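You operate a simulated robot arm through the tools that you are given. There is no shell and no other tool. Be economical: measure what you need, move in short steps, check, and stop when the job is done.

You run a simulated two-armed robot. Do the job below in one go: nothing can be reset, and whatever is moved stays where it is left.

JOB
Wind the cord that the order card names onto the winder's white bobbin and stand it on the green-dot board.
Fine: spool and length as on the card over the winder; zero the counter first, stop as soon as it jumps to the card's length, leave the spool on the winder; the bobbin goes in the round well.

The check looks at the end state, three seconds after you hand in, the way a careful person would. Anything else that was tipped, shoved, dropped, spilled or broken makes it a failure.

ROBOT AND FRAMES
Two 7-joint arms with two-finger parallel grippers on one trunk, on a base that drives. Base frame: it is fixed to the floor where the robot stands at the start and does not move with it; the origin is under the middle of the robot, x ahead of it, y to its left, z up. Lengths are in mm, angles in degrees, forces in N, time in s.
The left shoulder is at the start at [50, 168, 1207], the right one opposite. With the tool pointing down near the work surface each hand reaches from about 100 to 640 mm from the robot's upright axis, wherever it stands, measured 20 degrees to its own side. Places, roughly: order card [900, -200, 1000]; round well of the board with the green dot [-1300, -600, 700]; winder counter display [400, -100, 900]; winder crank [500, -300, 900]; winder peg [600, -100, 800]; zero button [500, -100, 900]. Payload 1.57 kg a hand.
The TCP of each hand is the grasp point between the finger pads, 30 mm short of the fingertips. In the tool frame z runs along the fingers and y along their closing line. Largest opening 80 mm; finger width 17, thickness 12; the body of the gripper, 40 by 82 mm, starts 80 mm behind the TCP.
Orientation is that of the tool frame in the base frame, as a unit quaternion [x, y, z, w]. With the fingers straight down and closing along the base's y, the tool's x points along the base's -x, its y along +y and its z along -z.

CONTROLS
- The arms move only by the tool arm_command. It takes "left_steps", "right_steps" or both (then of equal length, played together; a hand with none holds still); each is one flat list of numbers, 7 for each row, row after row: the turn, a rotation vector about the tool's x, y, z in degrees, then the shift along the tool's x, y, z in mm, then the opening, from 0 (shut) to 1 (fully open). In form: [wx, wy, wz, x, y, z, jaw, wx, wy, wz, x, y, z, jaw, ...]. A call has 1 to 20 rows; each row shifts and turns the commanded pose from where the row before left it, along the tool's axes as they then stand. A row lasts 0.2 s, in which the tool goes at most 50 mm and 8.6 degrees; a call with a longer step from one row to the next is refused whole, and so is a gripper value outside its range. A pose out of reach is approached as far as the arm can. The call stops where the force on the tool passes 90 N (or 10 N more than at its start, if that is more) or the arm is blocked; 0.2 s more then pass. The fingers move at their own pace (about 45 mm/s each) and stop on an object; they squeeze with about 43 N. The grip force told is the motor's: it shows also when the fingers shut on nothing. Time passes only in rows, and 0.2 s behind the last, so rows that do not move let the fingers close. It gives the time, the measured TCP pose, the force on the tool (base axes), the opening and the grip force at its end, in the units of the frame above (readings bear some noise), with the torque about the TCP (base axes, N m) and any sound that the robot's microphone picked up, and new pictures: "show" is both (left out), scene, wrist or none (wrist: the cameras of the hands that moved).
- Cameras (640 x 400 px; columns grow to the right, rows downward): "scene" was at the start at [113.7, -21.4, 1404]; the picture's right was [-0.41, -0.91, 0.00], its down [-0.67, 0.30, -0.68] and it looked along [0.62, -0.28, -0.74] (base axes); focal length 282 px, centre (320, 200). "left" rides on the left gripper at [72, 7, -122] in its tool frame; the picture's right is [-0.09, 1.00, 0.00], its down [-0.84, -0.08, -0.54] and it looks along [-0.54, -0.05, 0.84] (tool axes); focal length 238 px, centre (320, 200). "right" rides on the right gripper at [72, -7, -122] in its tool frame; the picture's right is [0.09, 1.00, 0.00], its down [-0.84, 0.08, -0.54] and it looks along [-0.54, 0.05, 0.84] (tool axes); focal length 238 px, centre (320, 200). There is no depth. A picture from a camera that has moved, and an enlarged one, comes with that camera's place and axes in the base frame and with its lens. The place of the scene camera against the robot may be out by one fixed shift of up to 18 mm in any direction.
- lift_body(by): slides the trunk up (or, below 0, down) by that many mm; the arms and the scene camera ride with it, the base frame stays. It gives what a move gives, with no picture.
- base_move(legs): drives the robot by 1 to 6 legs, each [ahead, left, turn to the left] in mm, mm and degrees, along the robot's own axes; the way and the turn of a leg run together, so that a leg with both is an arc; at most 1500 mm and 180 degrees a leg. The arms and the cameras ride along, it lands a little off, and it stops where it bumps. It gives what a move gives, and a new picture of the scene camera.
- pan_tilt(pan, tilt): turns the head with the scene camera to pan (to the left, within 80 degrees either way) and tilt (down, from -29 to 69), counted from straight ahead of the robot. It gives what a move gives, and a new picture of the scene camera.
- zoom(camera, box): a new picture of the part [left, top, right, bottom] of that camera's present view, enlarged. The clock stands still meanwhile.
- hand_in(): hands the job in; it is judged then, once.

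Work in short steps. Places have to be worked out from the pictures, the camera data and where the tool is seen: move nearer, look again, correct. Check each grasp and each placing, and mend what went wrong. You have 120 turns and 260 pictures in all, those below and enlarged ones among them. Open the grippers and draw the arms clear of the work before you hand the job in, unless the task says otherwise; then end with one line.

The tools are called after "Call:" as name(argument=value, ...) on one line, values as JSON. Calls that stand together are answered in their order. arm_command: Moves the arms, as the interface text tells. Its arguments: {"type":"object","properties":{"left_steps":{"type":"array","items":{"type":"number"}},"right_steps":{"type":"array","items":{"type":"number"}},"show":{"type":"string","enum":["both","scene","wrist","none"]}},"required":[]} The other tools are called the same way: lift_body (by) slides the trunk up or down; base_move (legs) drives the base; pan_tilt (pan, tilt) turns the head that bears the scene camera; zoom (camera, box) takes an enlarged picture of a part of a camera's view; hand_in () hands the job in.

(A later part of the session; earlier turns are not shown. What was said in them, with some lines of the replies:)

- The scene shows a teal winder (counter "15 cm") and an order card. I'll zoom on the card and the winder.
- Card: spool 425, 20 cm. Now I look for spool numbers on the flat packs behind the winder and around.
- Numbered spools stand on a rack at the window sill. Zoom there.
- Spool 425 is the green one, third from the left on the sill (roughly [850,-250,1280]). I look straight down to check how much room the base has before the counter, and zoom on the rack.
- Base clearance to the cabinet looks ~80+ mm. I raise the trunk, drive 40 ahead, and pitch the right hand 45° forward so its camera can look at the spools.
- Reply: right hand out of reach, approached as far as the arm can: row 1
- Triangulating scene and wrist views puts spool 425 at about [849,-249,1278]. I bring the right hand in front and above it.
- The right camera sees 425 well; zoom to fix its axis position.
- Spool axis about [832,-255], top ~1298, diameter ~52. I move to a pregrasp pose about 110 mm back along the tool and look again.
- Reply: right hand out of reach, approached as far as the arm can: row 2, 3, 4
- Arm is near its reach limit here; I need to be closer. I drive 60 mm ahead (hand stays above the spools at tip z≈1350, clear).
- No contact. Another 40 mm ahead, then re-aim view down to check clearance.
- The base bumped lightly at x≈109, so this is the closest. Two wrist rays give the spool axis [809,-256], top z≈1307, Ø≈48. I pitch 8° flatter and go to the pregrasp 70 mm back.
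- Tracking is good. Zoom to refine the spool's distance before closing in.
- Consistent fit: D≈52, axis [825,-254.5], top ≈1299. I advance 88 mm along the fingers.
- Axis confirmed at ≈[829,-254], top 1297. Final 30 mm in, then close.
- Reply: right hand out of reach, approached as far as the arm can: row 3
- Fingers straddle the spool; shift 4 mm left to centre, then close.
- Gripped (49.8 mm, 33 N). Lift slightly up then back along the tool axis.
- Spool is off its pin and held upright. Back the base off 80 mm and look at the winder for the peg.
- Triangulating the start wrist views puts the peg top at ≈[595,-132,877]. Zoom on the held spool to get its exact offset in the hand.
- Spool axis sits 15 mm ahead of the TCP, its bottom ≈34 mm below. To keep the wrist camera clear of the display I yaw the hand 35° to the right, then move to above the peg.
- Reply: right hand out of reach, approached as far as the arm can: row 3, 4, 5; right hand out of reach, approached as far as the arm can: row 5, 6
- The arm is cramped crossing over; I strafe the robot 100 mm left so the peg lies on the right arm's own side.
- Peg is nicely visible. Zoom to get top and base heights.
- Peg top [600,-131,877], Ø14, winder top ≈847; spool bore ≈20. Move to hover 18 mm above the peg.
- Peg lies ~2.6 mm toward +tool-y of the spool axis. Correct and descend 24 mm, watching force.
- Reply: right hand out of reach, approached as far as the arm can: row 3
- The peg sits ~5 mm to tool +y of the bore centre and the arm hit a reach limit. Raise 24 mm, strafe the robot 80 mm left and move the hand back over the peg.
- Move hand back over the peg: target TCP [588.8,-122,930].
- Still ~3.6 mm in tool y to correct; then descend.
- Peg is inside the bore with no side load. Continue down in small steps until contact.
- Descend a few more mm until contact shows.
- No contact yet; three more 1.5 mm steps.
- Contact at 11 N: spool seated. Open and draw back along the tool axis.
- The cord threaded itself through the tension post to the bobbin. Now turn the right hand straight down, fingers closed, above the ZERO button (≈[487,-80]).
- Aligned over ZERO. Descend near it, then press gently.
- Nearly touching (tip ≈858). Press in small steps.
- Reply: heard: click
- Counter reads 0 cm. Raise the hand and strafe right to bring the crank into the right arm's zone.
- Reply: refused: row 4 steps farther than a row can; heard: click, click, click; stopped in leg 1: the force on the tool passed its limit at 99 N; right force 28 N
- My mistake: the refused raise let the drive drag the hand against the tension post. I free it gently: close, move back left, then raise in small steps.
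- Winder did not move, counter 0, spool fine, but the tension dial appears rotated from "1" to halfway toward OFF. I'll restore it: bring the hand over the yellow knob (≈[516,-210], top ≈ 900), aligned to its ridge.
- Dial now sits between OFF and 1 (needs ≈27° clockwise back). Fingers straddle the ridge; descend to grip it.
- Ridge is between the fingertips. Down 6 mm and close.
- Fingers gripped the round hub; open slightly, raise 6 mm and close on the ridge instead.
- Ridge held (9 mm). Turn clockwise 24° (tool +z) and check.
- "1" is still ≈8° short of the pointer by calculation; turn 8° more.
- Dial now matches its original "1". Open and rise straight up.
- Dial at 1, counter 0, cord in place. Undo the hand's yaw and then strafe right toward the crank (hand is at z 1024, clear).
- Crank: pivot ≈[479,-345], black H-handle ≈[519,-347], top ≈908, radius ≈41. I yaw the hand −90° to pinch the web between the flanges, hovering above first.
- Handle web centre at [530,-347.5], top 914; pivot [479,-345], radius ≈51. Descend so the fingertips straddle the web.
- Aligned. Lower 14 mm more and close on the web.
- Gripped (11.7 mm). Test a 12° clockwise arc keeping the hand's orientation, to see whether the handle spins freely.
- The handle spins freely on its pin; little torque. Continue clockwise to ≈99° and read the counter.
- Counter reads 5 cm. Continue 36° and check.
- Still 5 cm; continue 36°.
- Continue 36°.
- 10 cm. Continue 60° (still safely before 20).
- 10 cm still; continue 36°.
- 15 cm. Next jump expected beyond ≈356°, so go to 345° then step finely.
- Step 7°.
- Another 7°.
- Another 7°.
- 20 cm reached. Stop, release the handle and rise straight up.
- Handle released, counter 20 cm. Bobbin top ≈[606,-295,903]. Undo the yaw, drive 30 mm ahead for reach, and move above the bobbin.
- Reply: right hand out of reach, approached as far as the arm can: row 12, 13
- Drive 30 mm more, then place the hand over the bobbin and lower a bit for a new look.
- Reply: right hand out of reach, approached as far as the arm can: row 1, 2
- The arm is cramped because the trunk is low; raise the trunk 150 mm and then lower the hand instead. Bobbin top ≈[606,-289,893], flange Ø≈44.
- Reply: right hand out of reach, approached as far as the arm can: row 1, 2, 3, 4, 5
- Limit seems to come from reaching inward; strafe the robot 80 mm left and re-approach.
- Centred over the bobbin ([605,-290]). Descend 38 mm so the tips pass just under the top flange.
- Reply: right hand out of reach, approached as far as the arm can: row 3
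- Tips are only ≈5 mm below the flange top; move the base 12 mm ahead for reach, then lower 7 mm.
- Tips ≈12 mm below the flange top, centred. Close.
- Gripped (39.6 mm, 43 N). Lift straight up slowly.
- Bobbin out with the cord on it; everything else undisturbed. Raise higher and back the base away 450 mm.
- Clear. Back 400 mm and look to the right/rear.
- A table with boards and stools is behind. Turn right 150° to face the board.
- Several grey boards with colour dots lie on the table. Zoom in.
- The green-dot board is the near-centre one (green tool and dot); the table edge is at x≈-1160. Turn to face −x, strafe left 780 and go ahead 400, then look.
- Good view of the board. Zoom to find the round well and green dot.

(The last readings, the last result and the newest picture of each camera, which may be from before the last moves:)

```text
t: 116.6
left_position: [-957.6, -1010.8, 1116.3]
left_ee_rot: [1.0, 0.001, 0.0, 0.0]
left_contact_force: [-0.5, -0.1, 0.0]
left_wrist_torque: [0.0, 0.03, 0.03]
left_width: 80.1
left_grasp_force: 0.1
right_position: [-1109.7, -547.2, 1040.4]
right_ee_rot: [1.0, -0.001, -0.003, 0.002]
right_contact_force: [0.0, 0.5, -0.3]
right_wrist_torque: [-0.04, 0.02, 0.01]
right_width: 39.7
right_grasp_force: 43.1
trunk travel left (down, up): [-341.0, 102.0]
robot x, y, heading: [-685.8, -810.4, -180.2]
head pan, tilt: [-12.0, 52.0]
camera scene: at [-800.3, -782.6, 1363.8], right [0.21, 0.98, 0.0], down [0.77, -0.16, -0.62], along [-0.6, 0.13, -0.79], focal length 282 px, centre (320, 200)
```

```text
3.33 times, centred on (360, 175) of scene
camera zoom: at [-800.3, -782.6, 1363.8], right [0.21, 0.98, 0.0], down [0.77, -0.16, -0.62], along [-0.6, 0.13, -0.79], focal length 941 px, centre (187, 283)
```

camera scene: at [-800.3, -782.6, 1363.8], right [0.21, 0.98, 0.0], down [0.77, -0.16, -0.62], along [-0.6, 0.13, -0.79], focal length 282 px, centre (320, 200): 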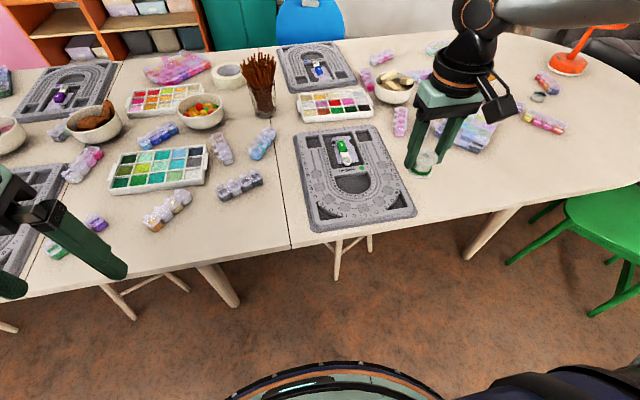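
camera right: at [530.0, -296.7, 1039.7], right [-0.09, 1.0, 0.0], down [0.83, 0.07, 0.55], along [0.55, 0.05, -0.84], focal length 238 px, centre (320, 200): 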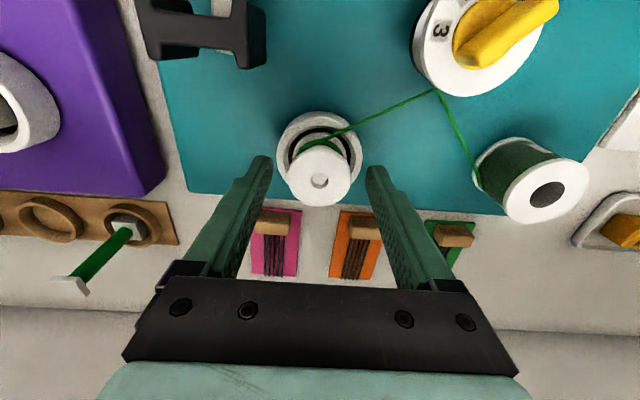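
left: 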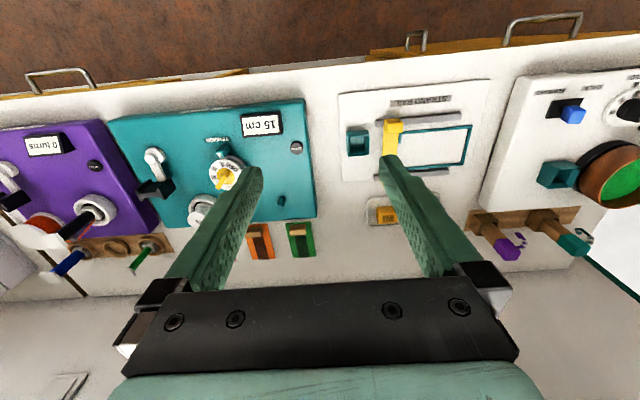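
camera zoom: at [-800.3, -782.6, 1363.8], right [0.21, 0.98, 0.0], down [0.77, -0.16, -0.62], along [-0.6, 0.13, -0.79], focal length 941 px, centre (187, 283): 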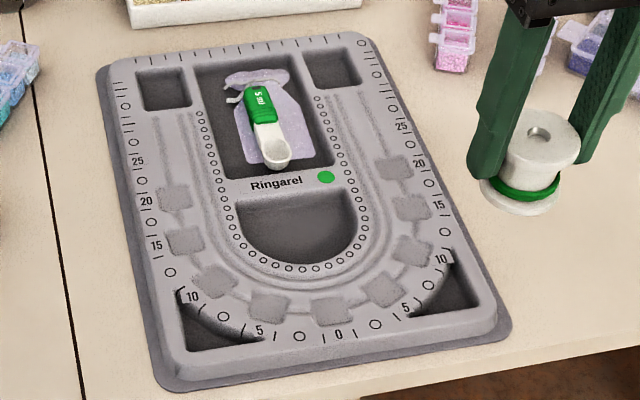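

The round (D-shaped) well below the "Ringarel" label is at ≈[-1323,-550]. Drive 140 ahead and lower the trunk 150.

Call:
base_move(legs=[[140, 0, 0]])

Call:
lift_body(by=-150)

Call:
arm_command(right_steps=[0, 0, 0, 0, 0, 0, 0.2])

```text
t: 117.9
left_position: [-1098.8, -1011.4, 1115.9]
left_ee_rot: [1.0, 0.0, 0.0, -0.001]
left_contact_force: [0.1, 0.0, 0.4]
left_wrist_torque: [0.02, -0.04, 0.0]
left_width: 79.9
left_grasp_force: 0.1
right_position: [-1249.0, -546.8, 1039.1]
right_ee_rot: [1.0, -0.002, -0.002, 0.002]
right_contact_force: [0.3, 0.2, -0.7]
right_wrist_torque: [-0.02, 0.0, 0.02]
right_width: 39.8
right_grasp_force: 42.4
trunk travel left (down, up): [-341.0, 102.0]
robot x, y, heading: [-827.3, -808.1, 179.8]
head pan, tilt: [-12.0, 52.0]
camera scene: at [-940.7, -782.3, 1363.7], right [0.21, 0.98, 0.0], down [0.77, -0.16, -0.61], along [-0.6, 0.13, -0.79], focal length 282 px, centre (320, 200)
```

scene: 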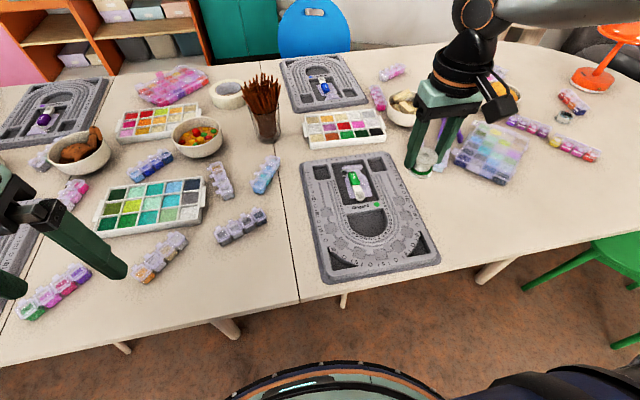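

```text
t: 119.7
left_position: [-1099.1, -1011.2, 965.3]
left_ee_rot: [1.0, -0.001, -0.001, 0.0]
left_contact_force: [-0.3, 1.0, 0.4]
left_wrist_torque: [-0.02, 0.01, -0.02]
left_width: 80.2
left_grasp_force: 0.1
right_position: [-1247.9, -546.4, 890.0]
right_ee_rot: [1.0, -0.002, -0.003, 0.002]
right_contact_force: [0.8, 1.1, 0.3]
right_wrist_torque: [-0.03, 0.0, -0.03]
right_width: 39.9
right_grasp_force: 42.8
trunk travel left (down, up): [-191.0, 252.0]
robot x, y, heading: [-827.7, -805.1, 180.0]
head pan, tilt: [-12.0, 52.0]
```

```text
t: 120.1
left_position: [-1097.8, -1012.1, 966.5]
left_ee_rot: [1.0, -0.001, -0.001, 0.0]
left_contact_force: [0.0, 0.5, -0.6]
left_wrist_torque: [-0.03, -0.03, 0.01]
left_width: 80.1
left_grasp_force: 0.1
right_position: [-1248.0, -547.5, 890.6]
right_ee_rot: [1.0, -0.001, -0.004, 0.002]
right_contact_force: [0.2, 0.2, -0.5]
right_wrist_torque: [-0.01, 0.02, -0.01]
right_width: 39.4
right_grasp_force: 42.1
trunk travel left (down, up): [-191.0, 252.0]
robot x, y, heading: [-829.1, -806.8, 180.0]
head pan, tilt: [-12.0, 52.0]
camera scene: at [-939.8, -782.3, 1213.8], right [0.21, 0.98, 0.0], down [0.77, -0.16, -0.62], along [-0.6, 0.13, -0.79], focal length 282 px, centre (320, 200)
camera right: at [-1175.0, -540.5, 1012.6], right [0.09, -1.0, 0.0], down [-0.83, -0.07, 0.55], along [-0.55, -0.05, -0.84], focal length 238 px, centre (320, 200)
```

scene: 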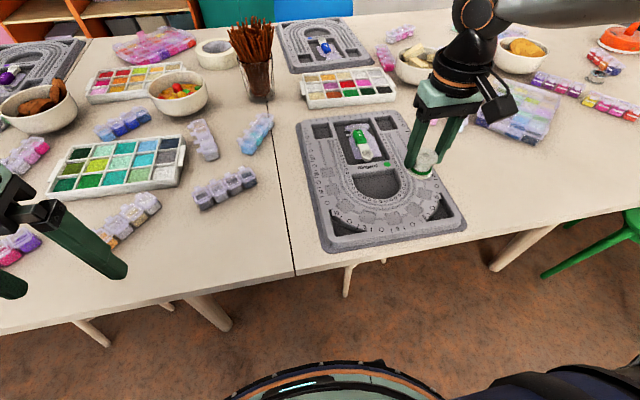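
right: 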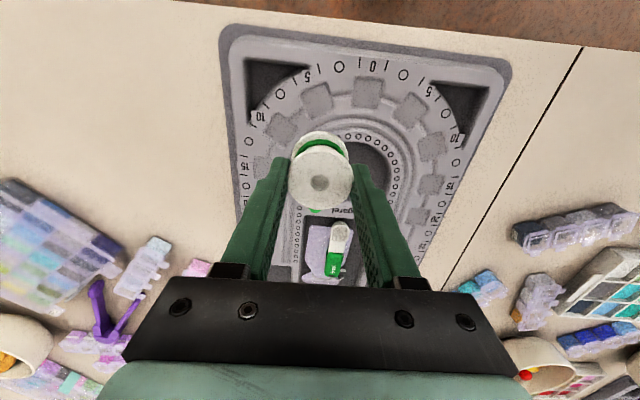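

The wrist camera shows the D-well just beyond/left of the bobbin; I estimate its centre at ≈[-1320,-597]. Move the hand over it at this height and look again.

Call:
arm_command(right_steps=[0, 0, 0, -24, 16, 0, 0.2, 0, 0, 0, -24, 16, 0, 0.2, 0, 0, 0, -22, 14, 0, 0.2, 0, 0, 0, 0, 0, 0, 0.2])

Call:
zoom(camera="right", box=[200, 50, 440, 230])

Call:
zoom(camera="scene", box=[290, 80, 480, 250])

```text
t: 121.1
left_position: [-1098.9, -1012.4, 966.5]
left_ee_rot: [1.0, -0.001, -0.002, 0.0]
left_contact_force: [0.1, 0.8, -0.7]
left_wrist_torque: [0.02, 0.03, 0.0]
left_width: 80.1
left_grasp_force: 0.1
right_position: [-1317.7, -592.2, 890.2]
right_ee_rot: [1.0, -0.002, -0.003, 0.001]
right_contact_force: [-0.6, -0.4, -0.3]
right_wrist_torque: [0.04, 0.0, -0.01]
right_width: 39.9
right_grasp_force: 42.7
trunk travel left (down, up): [-191.0, 252.0]
robot x, y, heading: [-825.3, -812.8, 180.0]
head pan, tilt: [-12.0, 52.0]
camera scene: at [-939.8, -782.3, 1213.8], right [0.21, 0.98, 0.0], down [0.77, -0.16, -0.62], along [-0.6, 0.13, -0.79], focal length 282 px, centre (320, 200)
camera right: at [-1245.5, -586.1, 1012.9], right [0.09, -1.0, 0.0], down [-0.83, -0.07, 0.55], along [-0.55, -0.05, -0.84], focal length 238 px, centre (320, 200)
```

scene: 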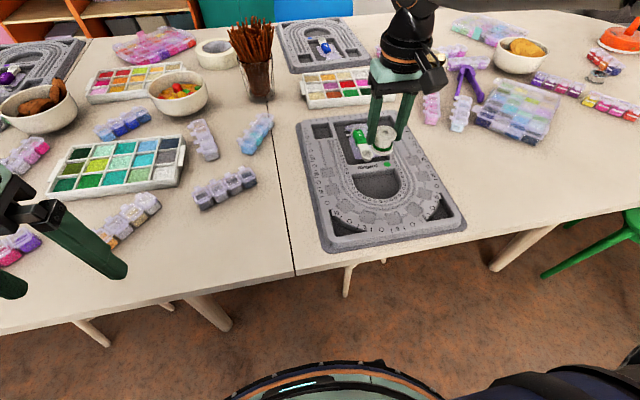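
right: 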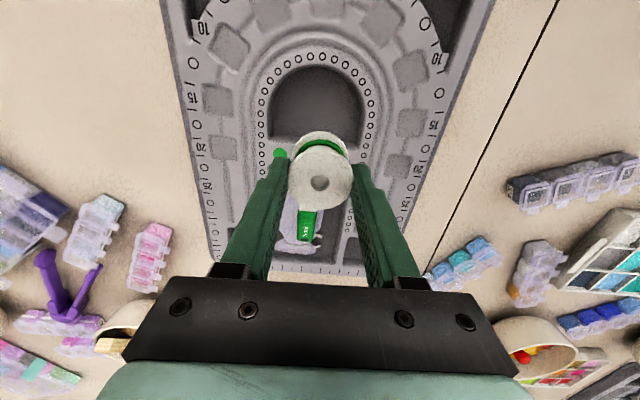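

```text
2.22 times, centred on (320, 140) of right
camera zoom: at [-1245.5, -586.1, 1012.9], right [0.09, -1.0, 0.0], down [-0.83, -0.07, 0.55], along [-0.55, -0.05, -0.84], focal length 530 px, centre (320, 333)
```

zoom: 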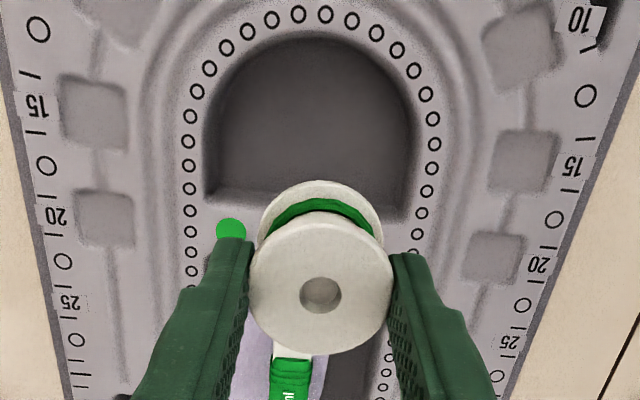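

```text
2.35 times, centred on (385, 165) of scene
camera zoom: at [-939.8, -782.3, 1213.8], right [0.21, 0.98, 0.0], down [0.77, -0.16, -0.62], along [-0.6, 0.13, -0.79], focal length 664 px, centre (167, 282)
```

zoom: 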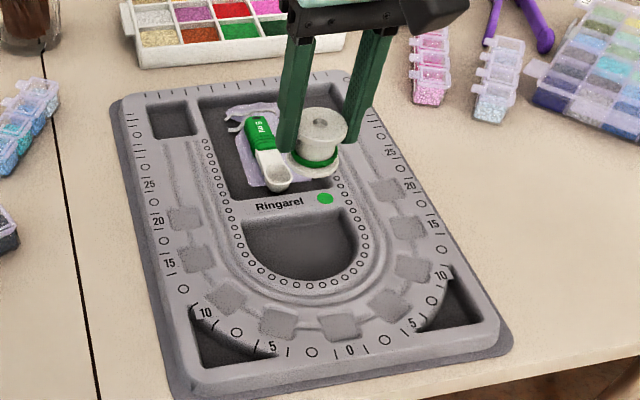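

Triangulating the green dot gives board top z≈775, so the well centre is ≈[-1303,-587]. Shift there and descend 50 mm.

Call:
arm_command(right_steps=[0, 0, 0, 8, -3, 15, 0.2, 0, 0, 0, 7, -2, 20, 0.2, 0, 0, 0, 0, 0, 15, 0.2, 0, 0, 0, 0, 0, 0, 0.2], show="none")

Call:
zoom(camera="right", box=[200, 50, 440, 230])

Call:
zoom(camera="scene", box=[290, 80, 480, 250])

```text
t: 122.1
left_position: [-1098.0, -1012.6, 965.8]
left_ee_rot: [1.0, 0.0, -0.001, 0.0]
left_contact_force: [-0.7, -0.3, -0.3]
left_wrist_torque: [-0.03, -0.01, 0.0]
left_width: 79.8
left_grasp_force: 0.0
right_position: [-1304.4, -588.7, 840.8]
right_ee_rot: [1.0, -0.002, -0.004, 0.002]
right_contact_force: [0.3, 1.2, -0.1]
right_wrist_torque: [-0.01, 0.04, 0.01]
right_width: 39.3
right_grasp_force: 43.1
trunk travel left (down, up): [-191.0, 252.0]
robot x, y, heading: [-826.0, -809.5, 179.8]
head pan, tilt: [-12.0, 52.0]
```

```text
2.22 times, centred on (320, 140) of right
camera zoom: at [-1230.9, -581.0, 963.0], right [0.09, -1.0, 0.0], down [-0.83, -0.07, 0.55], along [-0.55, -0.05, -0.84], focal length 530 px, centre (320, 333)
```

zoom: 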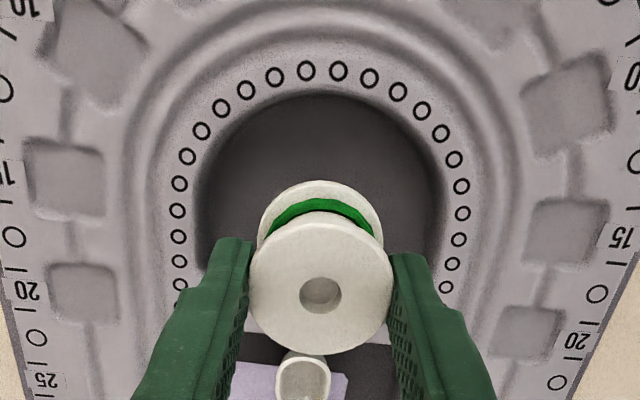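

```text
2.35 times, centred on (385, 165) of scene
camera zoom: at [-939.8, -782.3, 1213.8], right [0.21, 0.98, 0.0], down [0.77, -0.16, -0.62], along [-0.6, 0.13, -0.79], focal length 664 px, centre (167, 282)
```

zoom: 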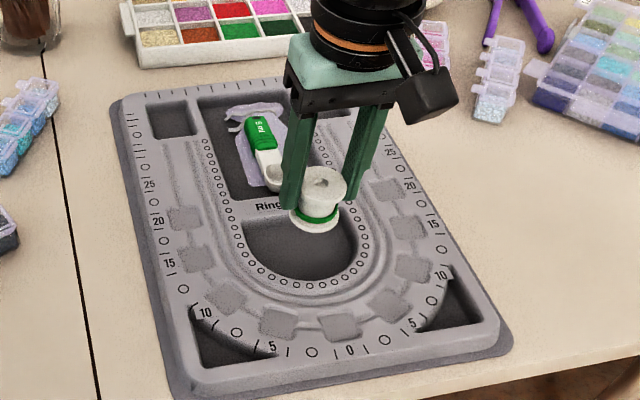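

Bobbin is centred over the well (well spans x −1335…−1265, 96 mm wide). Descend 18 mm more and check.

Call:
arm_command(right_steps=[0, 0, 0, 1, 0, 8, 0.2, 0, 0, 0, 0, 0, 6, 0.2, 0, 0, 0, 0, 0, 4, 0.2, 0, 0, 0, 0, 0, 0, 0.2], show="none")

Call:
zoom(camera="right", box=[200, 50, 440, 230])

Call:
zoom(camera="scene", box=[330, 120, 430, 210])

```text
t: 123.1
left_position: [-1098.4, -1012.6, 965.8]
left_ee_rot: [1.0, 0.0, -0.001, 0.0]
left_contact_force: [0.7, -0.3, 0.3]
left_wrist_torque: [-0.02, 0.03, -0.02]
left_width: 79.7
left_grasp_force: 0.0
right_position: [-1303.2, -587.5, 823.1]
right_ee_rot: [1.0, -0.001, -0.004, 0.002]
right_contact_force: [1.2, 0.6, 0.1]
right_wrist_torque: [0.03, 0.03, 0.02]
right_width: 39.7
right_grasp_force: 43.7
trunk travel left (down, up): [-191.0, 252.0]
robot x, y, heading: [-829.9, -810.8, 180.0]
head pan, tilt: [-12.0, 52.0]
```

```text
2.22 times, centred on (320, 140) of right
camera zoom: at [-1229.5, -581.8, 945.3], right [0.09, -1.0, 0.0], down [-0.83, -0.07, 0.55], along [-0.55, -0.05, -0.84], focal length 530 px, centre (320, 333)
```

zoom: 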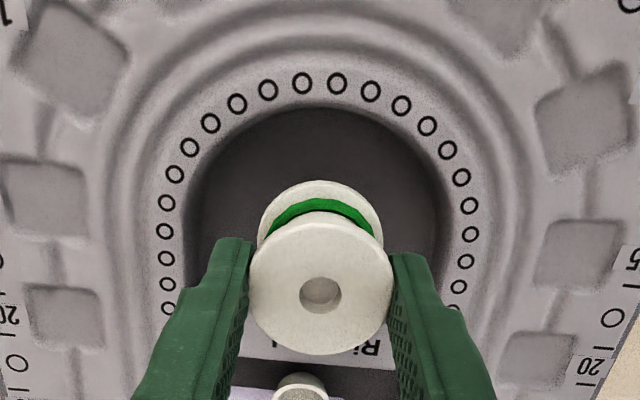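

```text
4.44 times, centred on (380, 165) of scene
camera zoom: at [-939.8, -782.3, 1213.8], right [0.21, 0.98, 0.0], down [0.77, -0.16, -0.62], along [-0.6, 0.13, -0.79], focal length 1254 px, centre (53, 356)
```

zoom: 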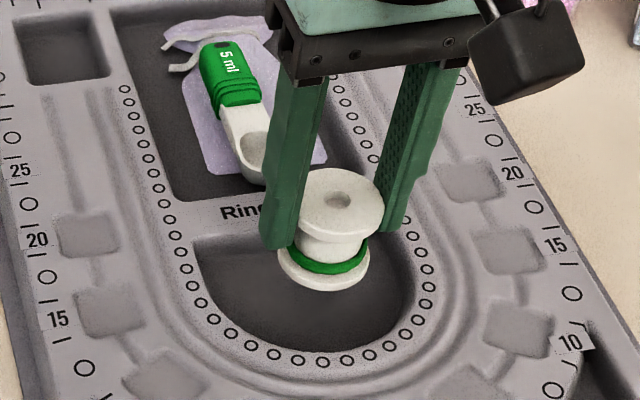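

Good. Nudge 5 mm toward the robot and 3 mm to −y, then lower to contact.

Call:
arm_command(right_steps=[0, 0, 0, 5, 3, 4, 0.2, 0, 0, 0, 0, 0, 4, 0.2, 0, 0, 0, 0, 0, 2, 0.2, 0, 0, 0, 0, 0, 0, 0.2], show="none")

Call:
zoom(camera="scene", box=[330, 120, 430, 210])

```text
t: 124.1
left_position: [-1098.7, -1012.1, 966.5]
left_ee_rot: [1.0, 0.0, -0.001, 0.0]
left_contact_force: [0.4, -0.2, 0.2]
left_wrist_torque: [0.02, 0.01, -0.01]
left_width: 80.1
left_grasp_force: 0.1
right_position: [-1298.2, -591.9, 812.8]
right_ee_rot: [1.0, -0.002, -0.004, 0.002]
right_contact_force: [-0.2, 0.2, 0.0]
right_wrist_torque: [0.03, 0.01, 0.03]
right_width: 39.6
right_grasp_force: 43.4
trunk travel left (down, up): [-191.0, 252.0]
robot x, y, heading: [-825.0, -808.3, 179.8]
head pan, tilt: [-12.0, 52.0]
```

```text
4.44 times, centred on (380, 165) of scene
camera zoom: at [-939.8, -782.3, 1213.8], right [0.21, 0.98, 0.0], down [0.77, -0.16, -0.62], along [-0.6, 0.13, -0.79], focal length 1254 px, centre (53, 356)
```

zoom: 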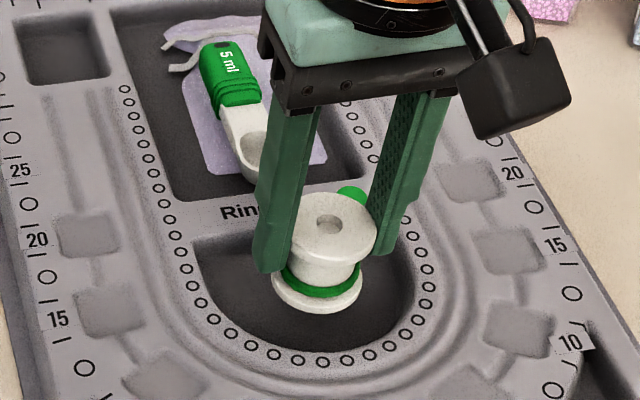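

Well inside the well area. Lower further in small steps until contact.

Call:
arm_command(right_steps=[0, 0, 0, 0, 0, 2, 0.2, 0, 0, 0, 0, 0, 2, 0.2, 0, 0, 0, 0, 0, 2, 0.2, 0, 0, 0, 0, 0, 0, 0.2], show="none")

Call:
zoom(camera="scene", box=[330, 120, 430, 210])

```text
t: 125.1
left_position: [-1099.1, -1011.0, 966.1]
left_ee_rot: [1.0, 0.0, 0.0, 0.001]
left_contact_force: [0.5, -1.2, -0.1]
left_wrist_torque: [-0.01, -0.01, -0.01]
left_width: 80.0
left_grasp_force: 0.1
right_position: [-1296.6, -589.7, 805.2]
right_ee_rot: [1.0, -0.002, -0.004, 0.002]
right_contact_force: [-0.8, -1.1, -0.4]
right_wrist_torque: [-0.05, -0.06, 0.01]
right_width: 39.7
right_grasp_force: 43.3
trunk travel left (down, up): [-191.0, 252.0]
robot x, y, heading: [-828.6, -808.7, 179.8]
head pan, tilt: [-12.0, 52.0]
```

```text
4.44 times, centred on (380, 165) of scene
camera zoom: at [-939.8, -782.3, 1213.8], right [0.21, 0.98, 0.0], down [0.77, -0.16, -0.62], along [-0.6, 0.13, -0.79], focal length 1254 px, centre (53, 356)
```

zoom: 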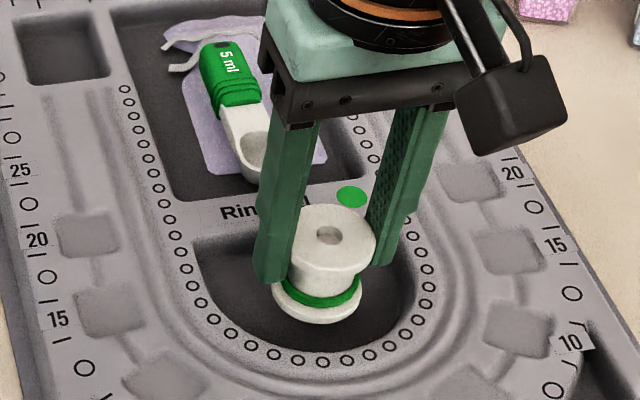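

Not yet touching; keep lowering in 1.5 mm steps.

Call:
arm_command(right_steps=[0, 0, 0, 0, 0, 1.5, 0.2, 0, 0, 0, 0, 0, 1.5, 0.2, 0, 0, 0, 0, 0, 1.5, 0.2, 0, 0, 0, 0, 0, 0, 0.2], show="none")

Call:
zoom(camera="scene", box=[330, 120, 430, 210])

```text
t: 126.1
left_position: [-1098.9, -1011.7, 965.8]
left_ee_rot: [1.0, -0.001, -0.001, -0.001]
left_contact_force: [-0.1, -1.0, -0.3]
left_wrist_torque: [0.0, 0.0, -0.04]
left_width: 80.2
left_grasp_force: 0.1
right_position: [-1298.2, -591.2, 801.4]
right_ee_rot: [1.0, -0.002, -0.004, 0.002]
right_contact_force: [0.0, -0.2, 0.2]
right_wrist_torque: [0.04, 0.03, 0.02]
right_width: 39.5
right_grasp_force: 43.2
trunk travel left (down, up): [-191.0, 252.0]
robot x, y, heading: [-828.2, -810.9, 179.9]
head pan, tilt: [-12.0, 52.0]
```

```text
4.44 times, centred on (380, 165) of scene
camera zoom: at [-939.8, -782.3, 1213.8], right [0.21, 0.98, 0.0], down [0.77, -0.16, -0.62], along [-0.6, 0.13, -0.79], focal length 1254 px, centre (53, 356)
```

zoom: 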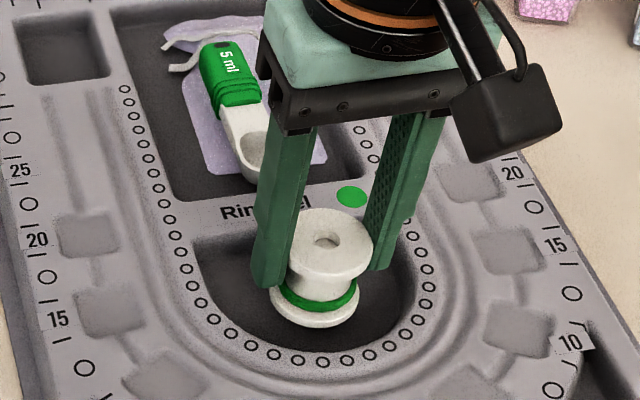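

Continue down, shifting 3 mm back from the arch.

Call:
arm_command(right_steps=[0, 0, 0, -3, -2, 1.5, 0.2, 0, 0, 0, 0, 0, 1.5, 0.2, 0, 0, 0, 0, 0, 1.5, 0.2, 0, 0, 0, 0, 0, 1.5, 0.2, 0, 0, 0, 0, 0, 0, 0.2], show="none")

Call:
zoom(camera="scene", box=[330, 120, 430, 210])

```text
t: 127.3
left_position: [-1098.2, -1011.2, 966.8]
left_ee_rot: [1.0, 0.0, -0.001, 0.0]
left_contact_force: [-0.4, 1.4, -1.1]
left_wrist_torque: [-0.03, -0.05, -0.04]
left_width: 79.8
left_grasp_force: 0.0
right_position: [-1302.0, -587.9, 795.5]
right_ee_rot: [1.0, -0.001, -0.004, 0.002]
right_contact_force: [0.0, 0.0, -1.0]
right_wrist_torque: [0.0, 0.0, -0.01]
right_width: 39.7
right_grasp_force: 42.8
trunk travel left (down, up): [-191.0, 252.0]
robot x, y, heading: [-831.3, -812.8, 179.8]
head pan, tilt: [-12.0, 52.0]
```

```text
4.44 times, centred on (380, 165) of scene
camera zoom: at [-939.8, -782.3, 1213.8], right [0.21, 0.98, 0.0], down [0.77, -0.16, -0.62], along [-0.6, 0.13, -0.79], focal length 1254 px, centre (53, 356)
```

zoom: 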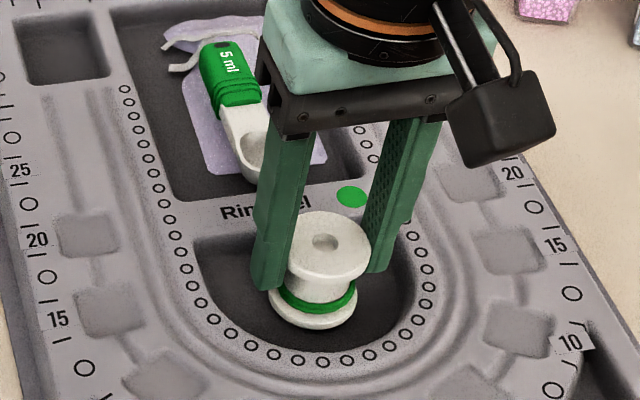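

Continue in 1.2 mm steps.

Call:
arm_command(right_steps=[0, 0, 0, -2, 0, 1.2, 0.2, 0, 0, 0, 0, 0, 1.2, 0.2, 0, 0, 0, 0, 0, 1.2, 0.2, 0, 0, 0, 0, 0, 1.2, 0.2, 0, 0, 0, 0, 0, 0, 0.2], show="none")

Call:
zoom(camera="scene", box=[330, 120, 430, 210])

Call:
zoom(camera="right", box=[200, 50, 440, 230])

```text
t: 128.5
left_position: [-1098.3, -1011.8, 966.4]
left_ee_rot: [1.0, 0.0, -0.001, 0.0]
left_contact_force: [-0.5, -0.1, -0.3]
left_wrist_torque: [0.0, -0.01, 0.0]
left_width: 79.9
left_grasp_force: 0.1
right_position: [-1304.1, -589.7, 790.6]
right_ee_rot: [1.0, -0.001, -0.003, 0.002]
right_contact_force: [0.3, -0.1, -0.9]
right_wrist_torque: [0.0, 0.02, 0.01]
right_width: 39.5
right_grasp_force: 42.4
trunk travel left (down, up): [-191.0, 252.0]
robot x, y, heading: [-829.1, -809.9, 179.8]
head pan, tilt: [-12.0, 52.0]
```

```text
4.44 times, centred on (380, 165) of scene
camera zoom: at [-939.8, -782.3, 1213.8], right [0.21, 0.98, 0.0], down [0.77, -0.16, -0.62], along [-0.6, 0.13, -0.79], focal length 1254 px, centre (53, 356)
```

zoom: 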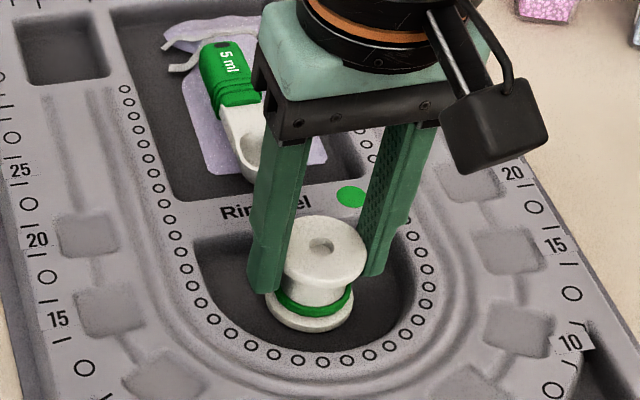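

```text
2.22 times, centred on (320, 140) of right
camera zoom: at [-1230.5, -583.1, 914.1], right [0.09, -1.0, 0.0], down [-0.83, -0.07, 0.55], along [-0.55, -0.05, -0.84], focal length 530 px, centre (320, 333)
```

zoom: 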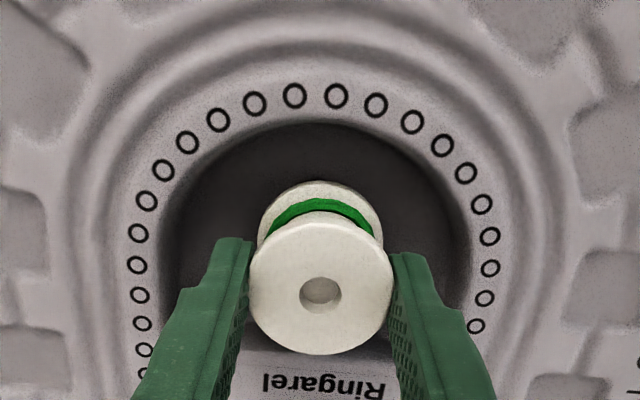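

Centred. Lower up to 6 mm more.

Call:
arm_command(right_steps=[0, 0, 0, 0, 0, 1.2, 0.2, 0, 0, 0, 0, 0, 1.2, 0.2, 0, 0, 0, 0, 0, 1.2, 0.2, 0, 0, 0, 0, 0, 1.2, 0.2, 0, 0, 0, 0, 0, 1.2, 0.2], show="none")

```text
t: 129.7
left_position: [-1096.6, -1012.4, 966.5]
left_ee_rot: [1.0, 0.0, -0.002, -0.001]
left_contact_force: [0.1, -0.7, 0.2]
left_wrist_torque: [-0.02, 0.02, 0.0]
left_width: 80.1
left_grasp_force: 0.0
right_position: [-1303.4, -589.0, 789.1]
right_ee_rot: [1.0, -0.002, -0.007, 0.002]
right_contact_force: [1.4, 3.1, 26.8]
right_wrist_torque: [0.24, -0.23, 0.03]
right_width: 39.6
right_grasp_force: 42.6
trunk travel left (down, up): [-191.0, 252.0]
robot x, y, heading: [-829.5, -807.7, 179.7]
head pan, tilt: [-12.0, 52.0]
```

Contact (27 N). Ease up to unload, check, then open.

Call:
arm_command(right_steps=[0, 0, 0, 0, 0, -2, 0.2, 0, 0, 0, 0, 0, -2, 0.2, 0, 0, 0, 0, 0, 0, 0.2], show="none")

Call:
zoom(camera="scene", box=[330, 120, 430, 210])

```text
t: 130.5
left_position: [-1097.6, -1012.4, 966.4]
left_ee_rot: [1.0, 0.0, -0.001, -0.001]
left_contact_force: [-0.3, 0.4, -0.4]
left_wrist_torque: [-0.04, 0.0, 0.04]
left_width: 80.1
left_grasp_force: 0.0
right_position: [-1303.1, -589.4, 790.5]
right_ee_rot: [1.0, -0.002, -0.004, 0.001]
right_contact_force: [-3.1, -0.4, 10.6]
right_wrist_torque: [0.02, 0.16, -0.01]
right_width: 39.7
right_grasp_force: 43.0
trunk travel left (down, up): [-191.0, 252.0]
robot x, y, heading: [-826.0, -810.6, 179.8]
head pan, tilt: [-12.0, 52.0]
```

```text
4.44 times, centred on (380, 165) of scene
camera zoom: at [-939.3, -782.7, 1213.7], right [0.21, 0.98, 0.0], down [0.77, -0.16, -0.62], along [-0.6, 0.13, -0.79], focal length 1254 px, centre (53, 356)
```

zoom: 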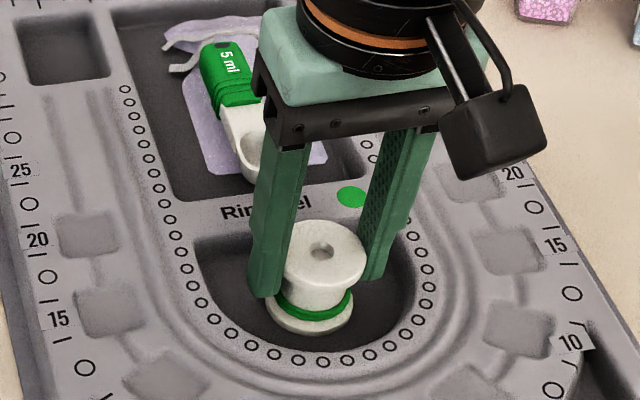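

Resting in the well. Open moderately and rise straight up.

Call:
arm_command(right_steps=[0, 0, 0, 0, 0, 0, 0.55, 0, 0, 0, 0, 0, 0, 0.62, 0, 0, 0, 0, 0, 0, 0.62, 0, 0, 0, 0, 0, -8, 0.62, 0, 0, 0, 0, 0, -15, 0.62, 0, 0, 0, 0, 0, -30, 0.62, 0, 0, 0, 0, 0, -40, 0.62, 0, 0, 0, 0, 0, -40, 0.7])

Call:
zoom(camera="scene", box=[290, 90, 470, 250])

```text
t: 132.3
left_position: [-1097.7, -1012.0, 965.5]
left_ee_rot: [1.0, 0.0, -0.001, -0.001]
left_contact_force: [0.6, 0.0, 0.2]
left_wrist_torque: [-0.01, 0.02, 0.01]
left_width: 80.0
left_grasp_force: 0.1
right_position: [-1302.5, -590.1, 923.7]
right_ee_rot: [1.0, -0.002, -0.004, 0.001]
right_contact_force: [0.2, -0.4, -0.7]
right_wrist_torque: [0.01, -0.01, 0.01]
right_width: 56.0
right_grasp_force: 0.0
trunk travel left (down, up): [-191.0, 252.0]
robot x, y, heading: [-830.9, -810.6, 179.8]
head pan, tilt: [-12.0, 52.0]
camera scene: at [-939.7, -782.3, 1213.8], right [0.21, 0.98, 0.0], down [0.77, -0.16, -0.62], along [-0.6, 0.13, -0.79], focal length 282 px, centre (320, 200)
camera right: at [-1229.5, -583.4, 1046.6], right [0.09, -1.0, 0.0], down [-0.83, -0.07, 0.55], along [-0.55, -0.05, -0.84], focal length 238 px, centre (320, 200)
```

scene: 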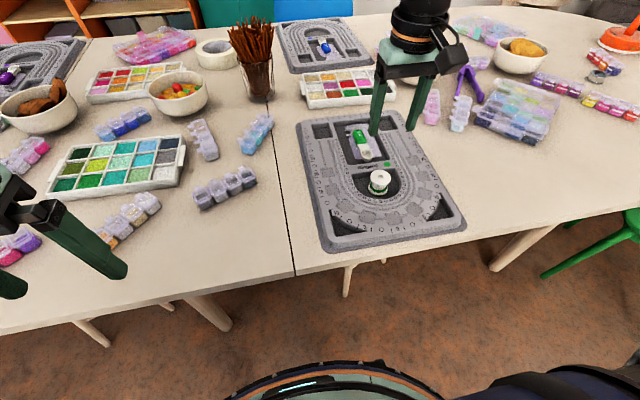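
right: 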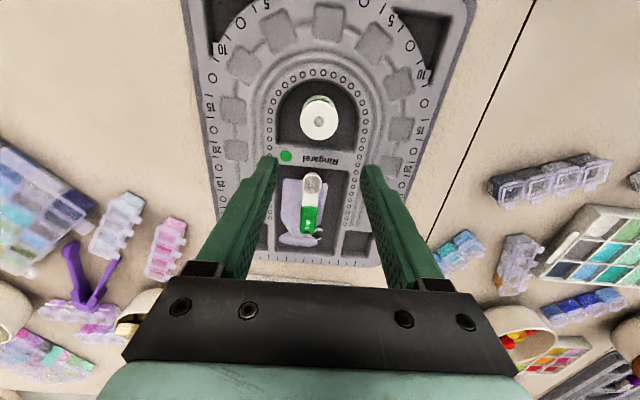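

```text
2.50 times, centred on (380, 170) of scene
camera zoom: at [-939.7, -782.3, 1213.8], right [0.21, 0.98, 0.0], down [0.77, -0.16, -0.62], along [-0.6, 0.13, -0.79], focal length 706 px, centre (170, 275)
```

zoom: 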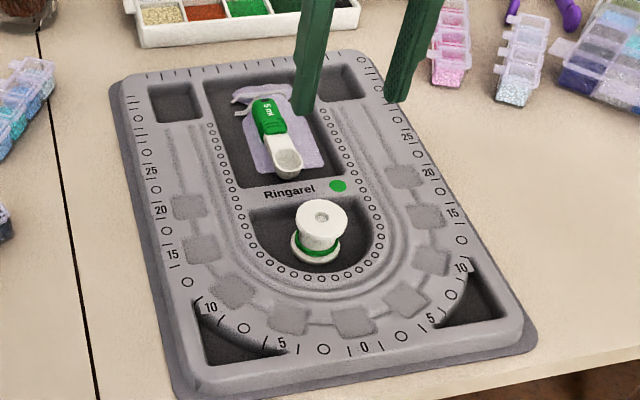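

The bobbin stands upright in the round well with its green cord. Raise the hand and back the base away.

Call:
arm_command(right_steps=[0, 0, 0, 0, 0, -30, 0.8, 0, 0, 0, 20, 0, -30, 0.9, 0, 0, 0, 30, 0, -20, 1], show="none")

```text
t: 133.1
left_position: [-1098.5, -1011.5, 966.6]
left_ee_rot: [1.0, 0.0, -0.001, 0.001]
left_contact_force: [-0.7, 0.6, 0.0]
left_wrist_torque: [0.02, -0.01, 0.0]
left_width: 80.1
left_grasp_force: 0.0
right_position: [-1250.9, -586.9, 1001.7]
right_ee_rot: [1.0, -0.001, -0.003, 0.002]
right_contact_force: [-0.3, -0.4, 0.0]
right_wrist_torque: [-0.01, -0.02, -0.03]
right_width: 80.1
right_grasp_force: 0.0
trunk travel left (down, up): [-191.0, 252.0]
robot x, y, heading: [-825.4, -808.3, 179.8]
head pan, tilt: [-12.0, 52.0]
```

Call:
base_move(legs=[[-250, 0, 0]])

Call:
zoom(camera="scene", box=[280, 60, 440, 200])

```text
t: 134.9
left_position: [-851.8, -1012.0, 966.1]
left_ee_rot: [1.0, -0.001, 0.0, 0.0]
left_contact_force: [0.1, 0.3, 0.5]
left_wrist_torque: [-0.02, 0.01, 0.02]
left_width: 80.0
left_grasp_force: 0.0
right_position: [-1003.9, -587.6, 1001.1]
right_ee_rot: [1.0, -0.003, -0.004, 0.002]
right_contact_force: [0.5, 0.6, -0.4]
right_wrist_torque: [-0.02, 0.0, 0.02]
right_width: 79.8
right_grasp_force: 0.1
trunk travel left (down, up): [-191.0, 252.0]
robot x, y, heading: [-581.1, -811.9, 180.1]
head pan, tilt: [-12.0, 52.0]
camera scene: at [-692.8, -782.6, 1213.8], right [0.21, 0.98, 0.0], down [0.77, -0.17, -0.62], along [-0.6, 0.13, -0.79], focal length 282 px, centre (320, 200)
```

scene: 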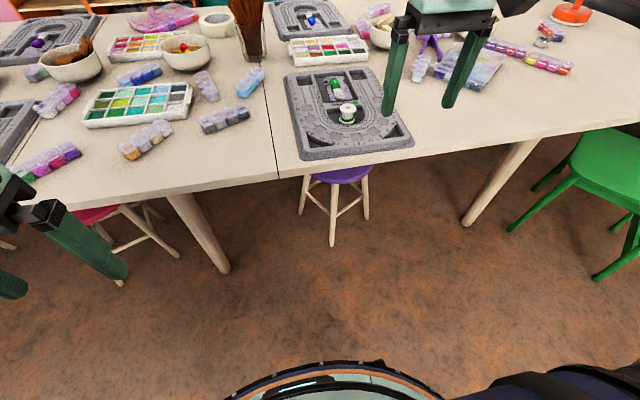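

```text
2.86 times, centred on (360, 130) of scene
camera zoom: at [-692.8, -782.6, 1213.8], right [0.21, 0.98, 0.0], down [0.77, -0.17, -0.62], along [-0.6, 0.13, -0.79], focal length 806 px, centre (206, 400)
```

zoom: 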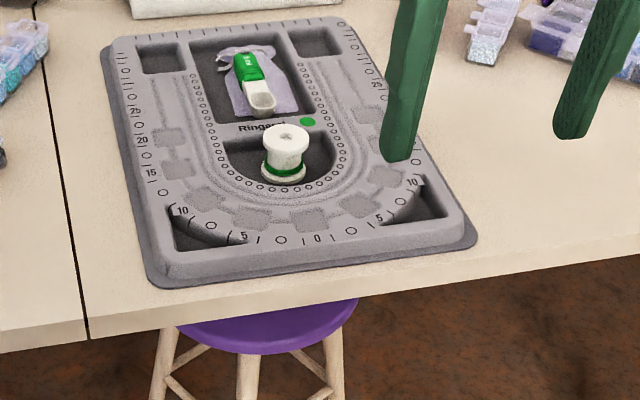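

All is in place: the bobbin stands upright in the round well, the arms are clear, spool 425 is on the winder and its counter read 20 cm when last seen. Handing in.

Call:
hand_in()

```text
The job is handed in.
```

I handed the job in: the white bobbin holds 20 cm of cord from spool 425 and stands upright in the round well of the green-dot board, and the spool is still on the winder. After I zeroed the counter, I knocked the tension dial off "1" with the right hand during a drive. I turned it back to "1" by eye before winding and saw nothing else disturbed.
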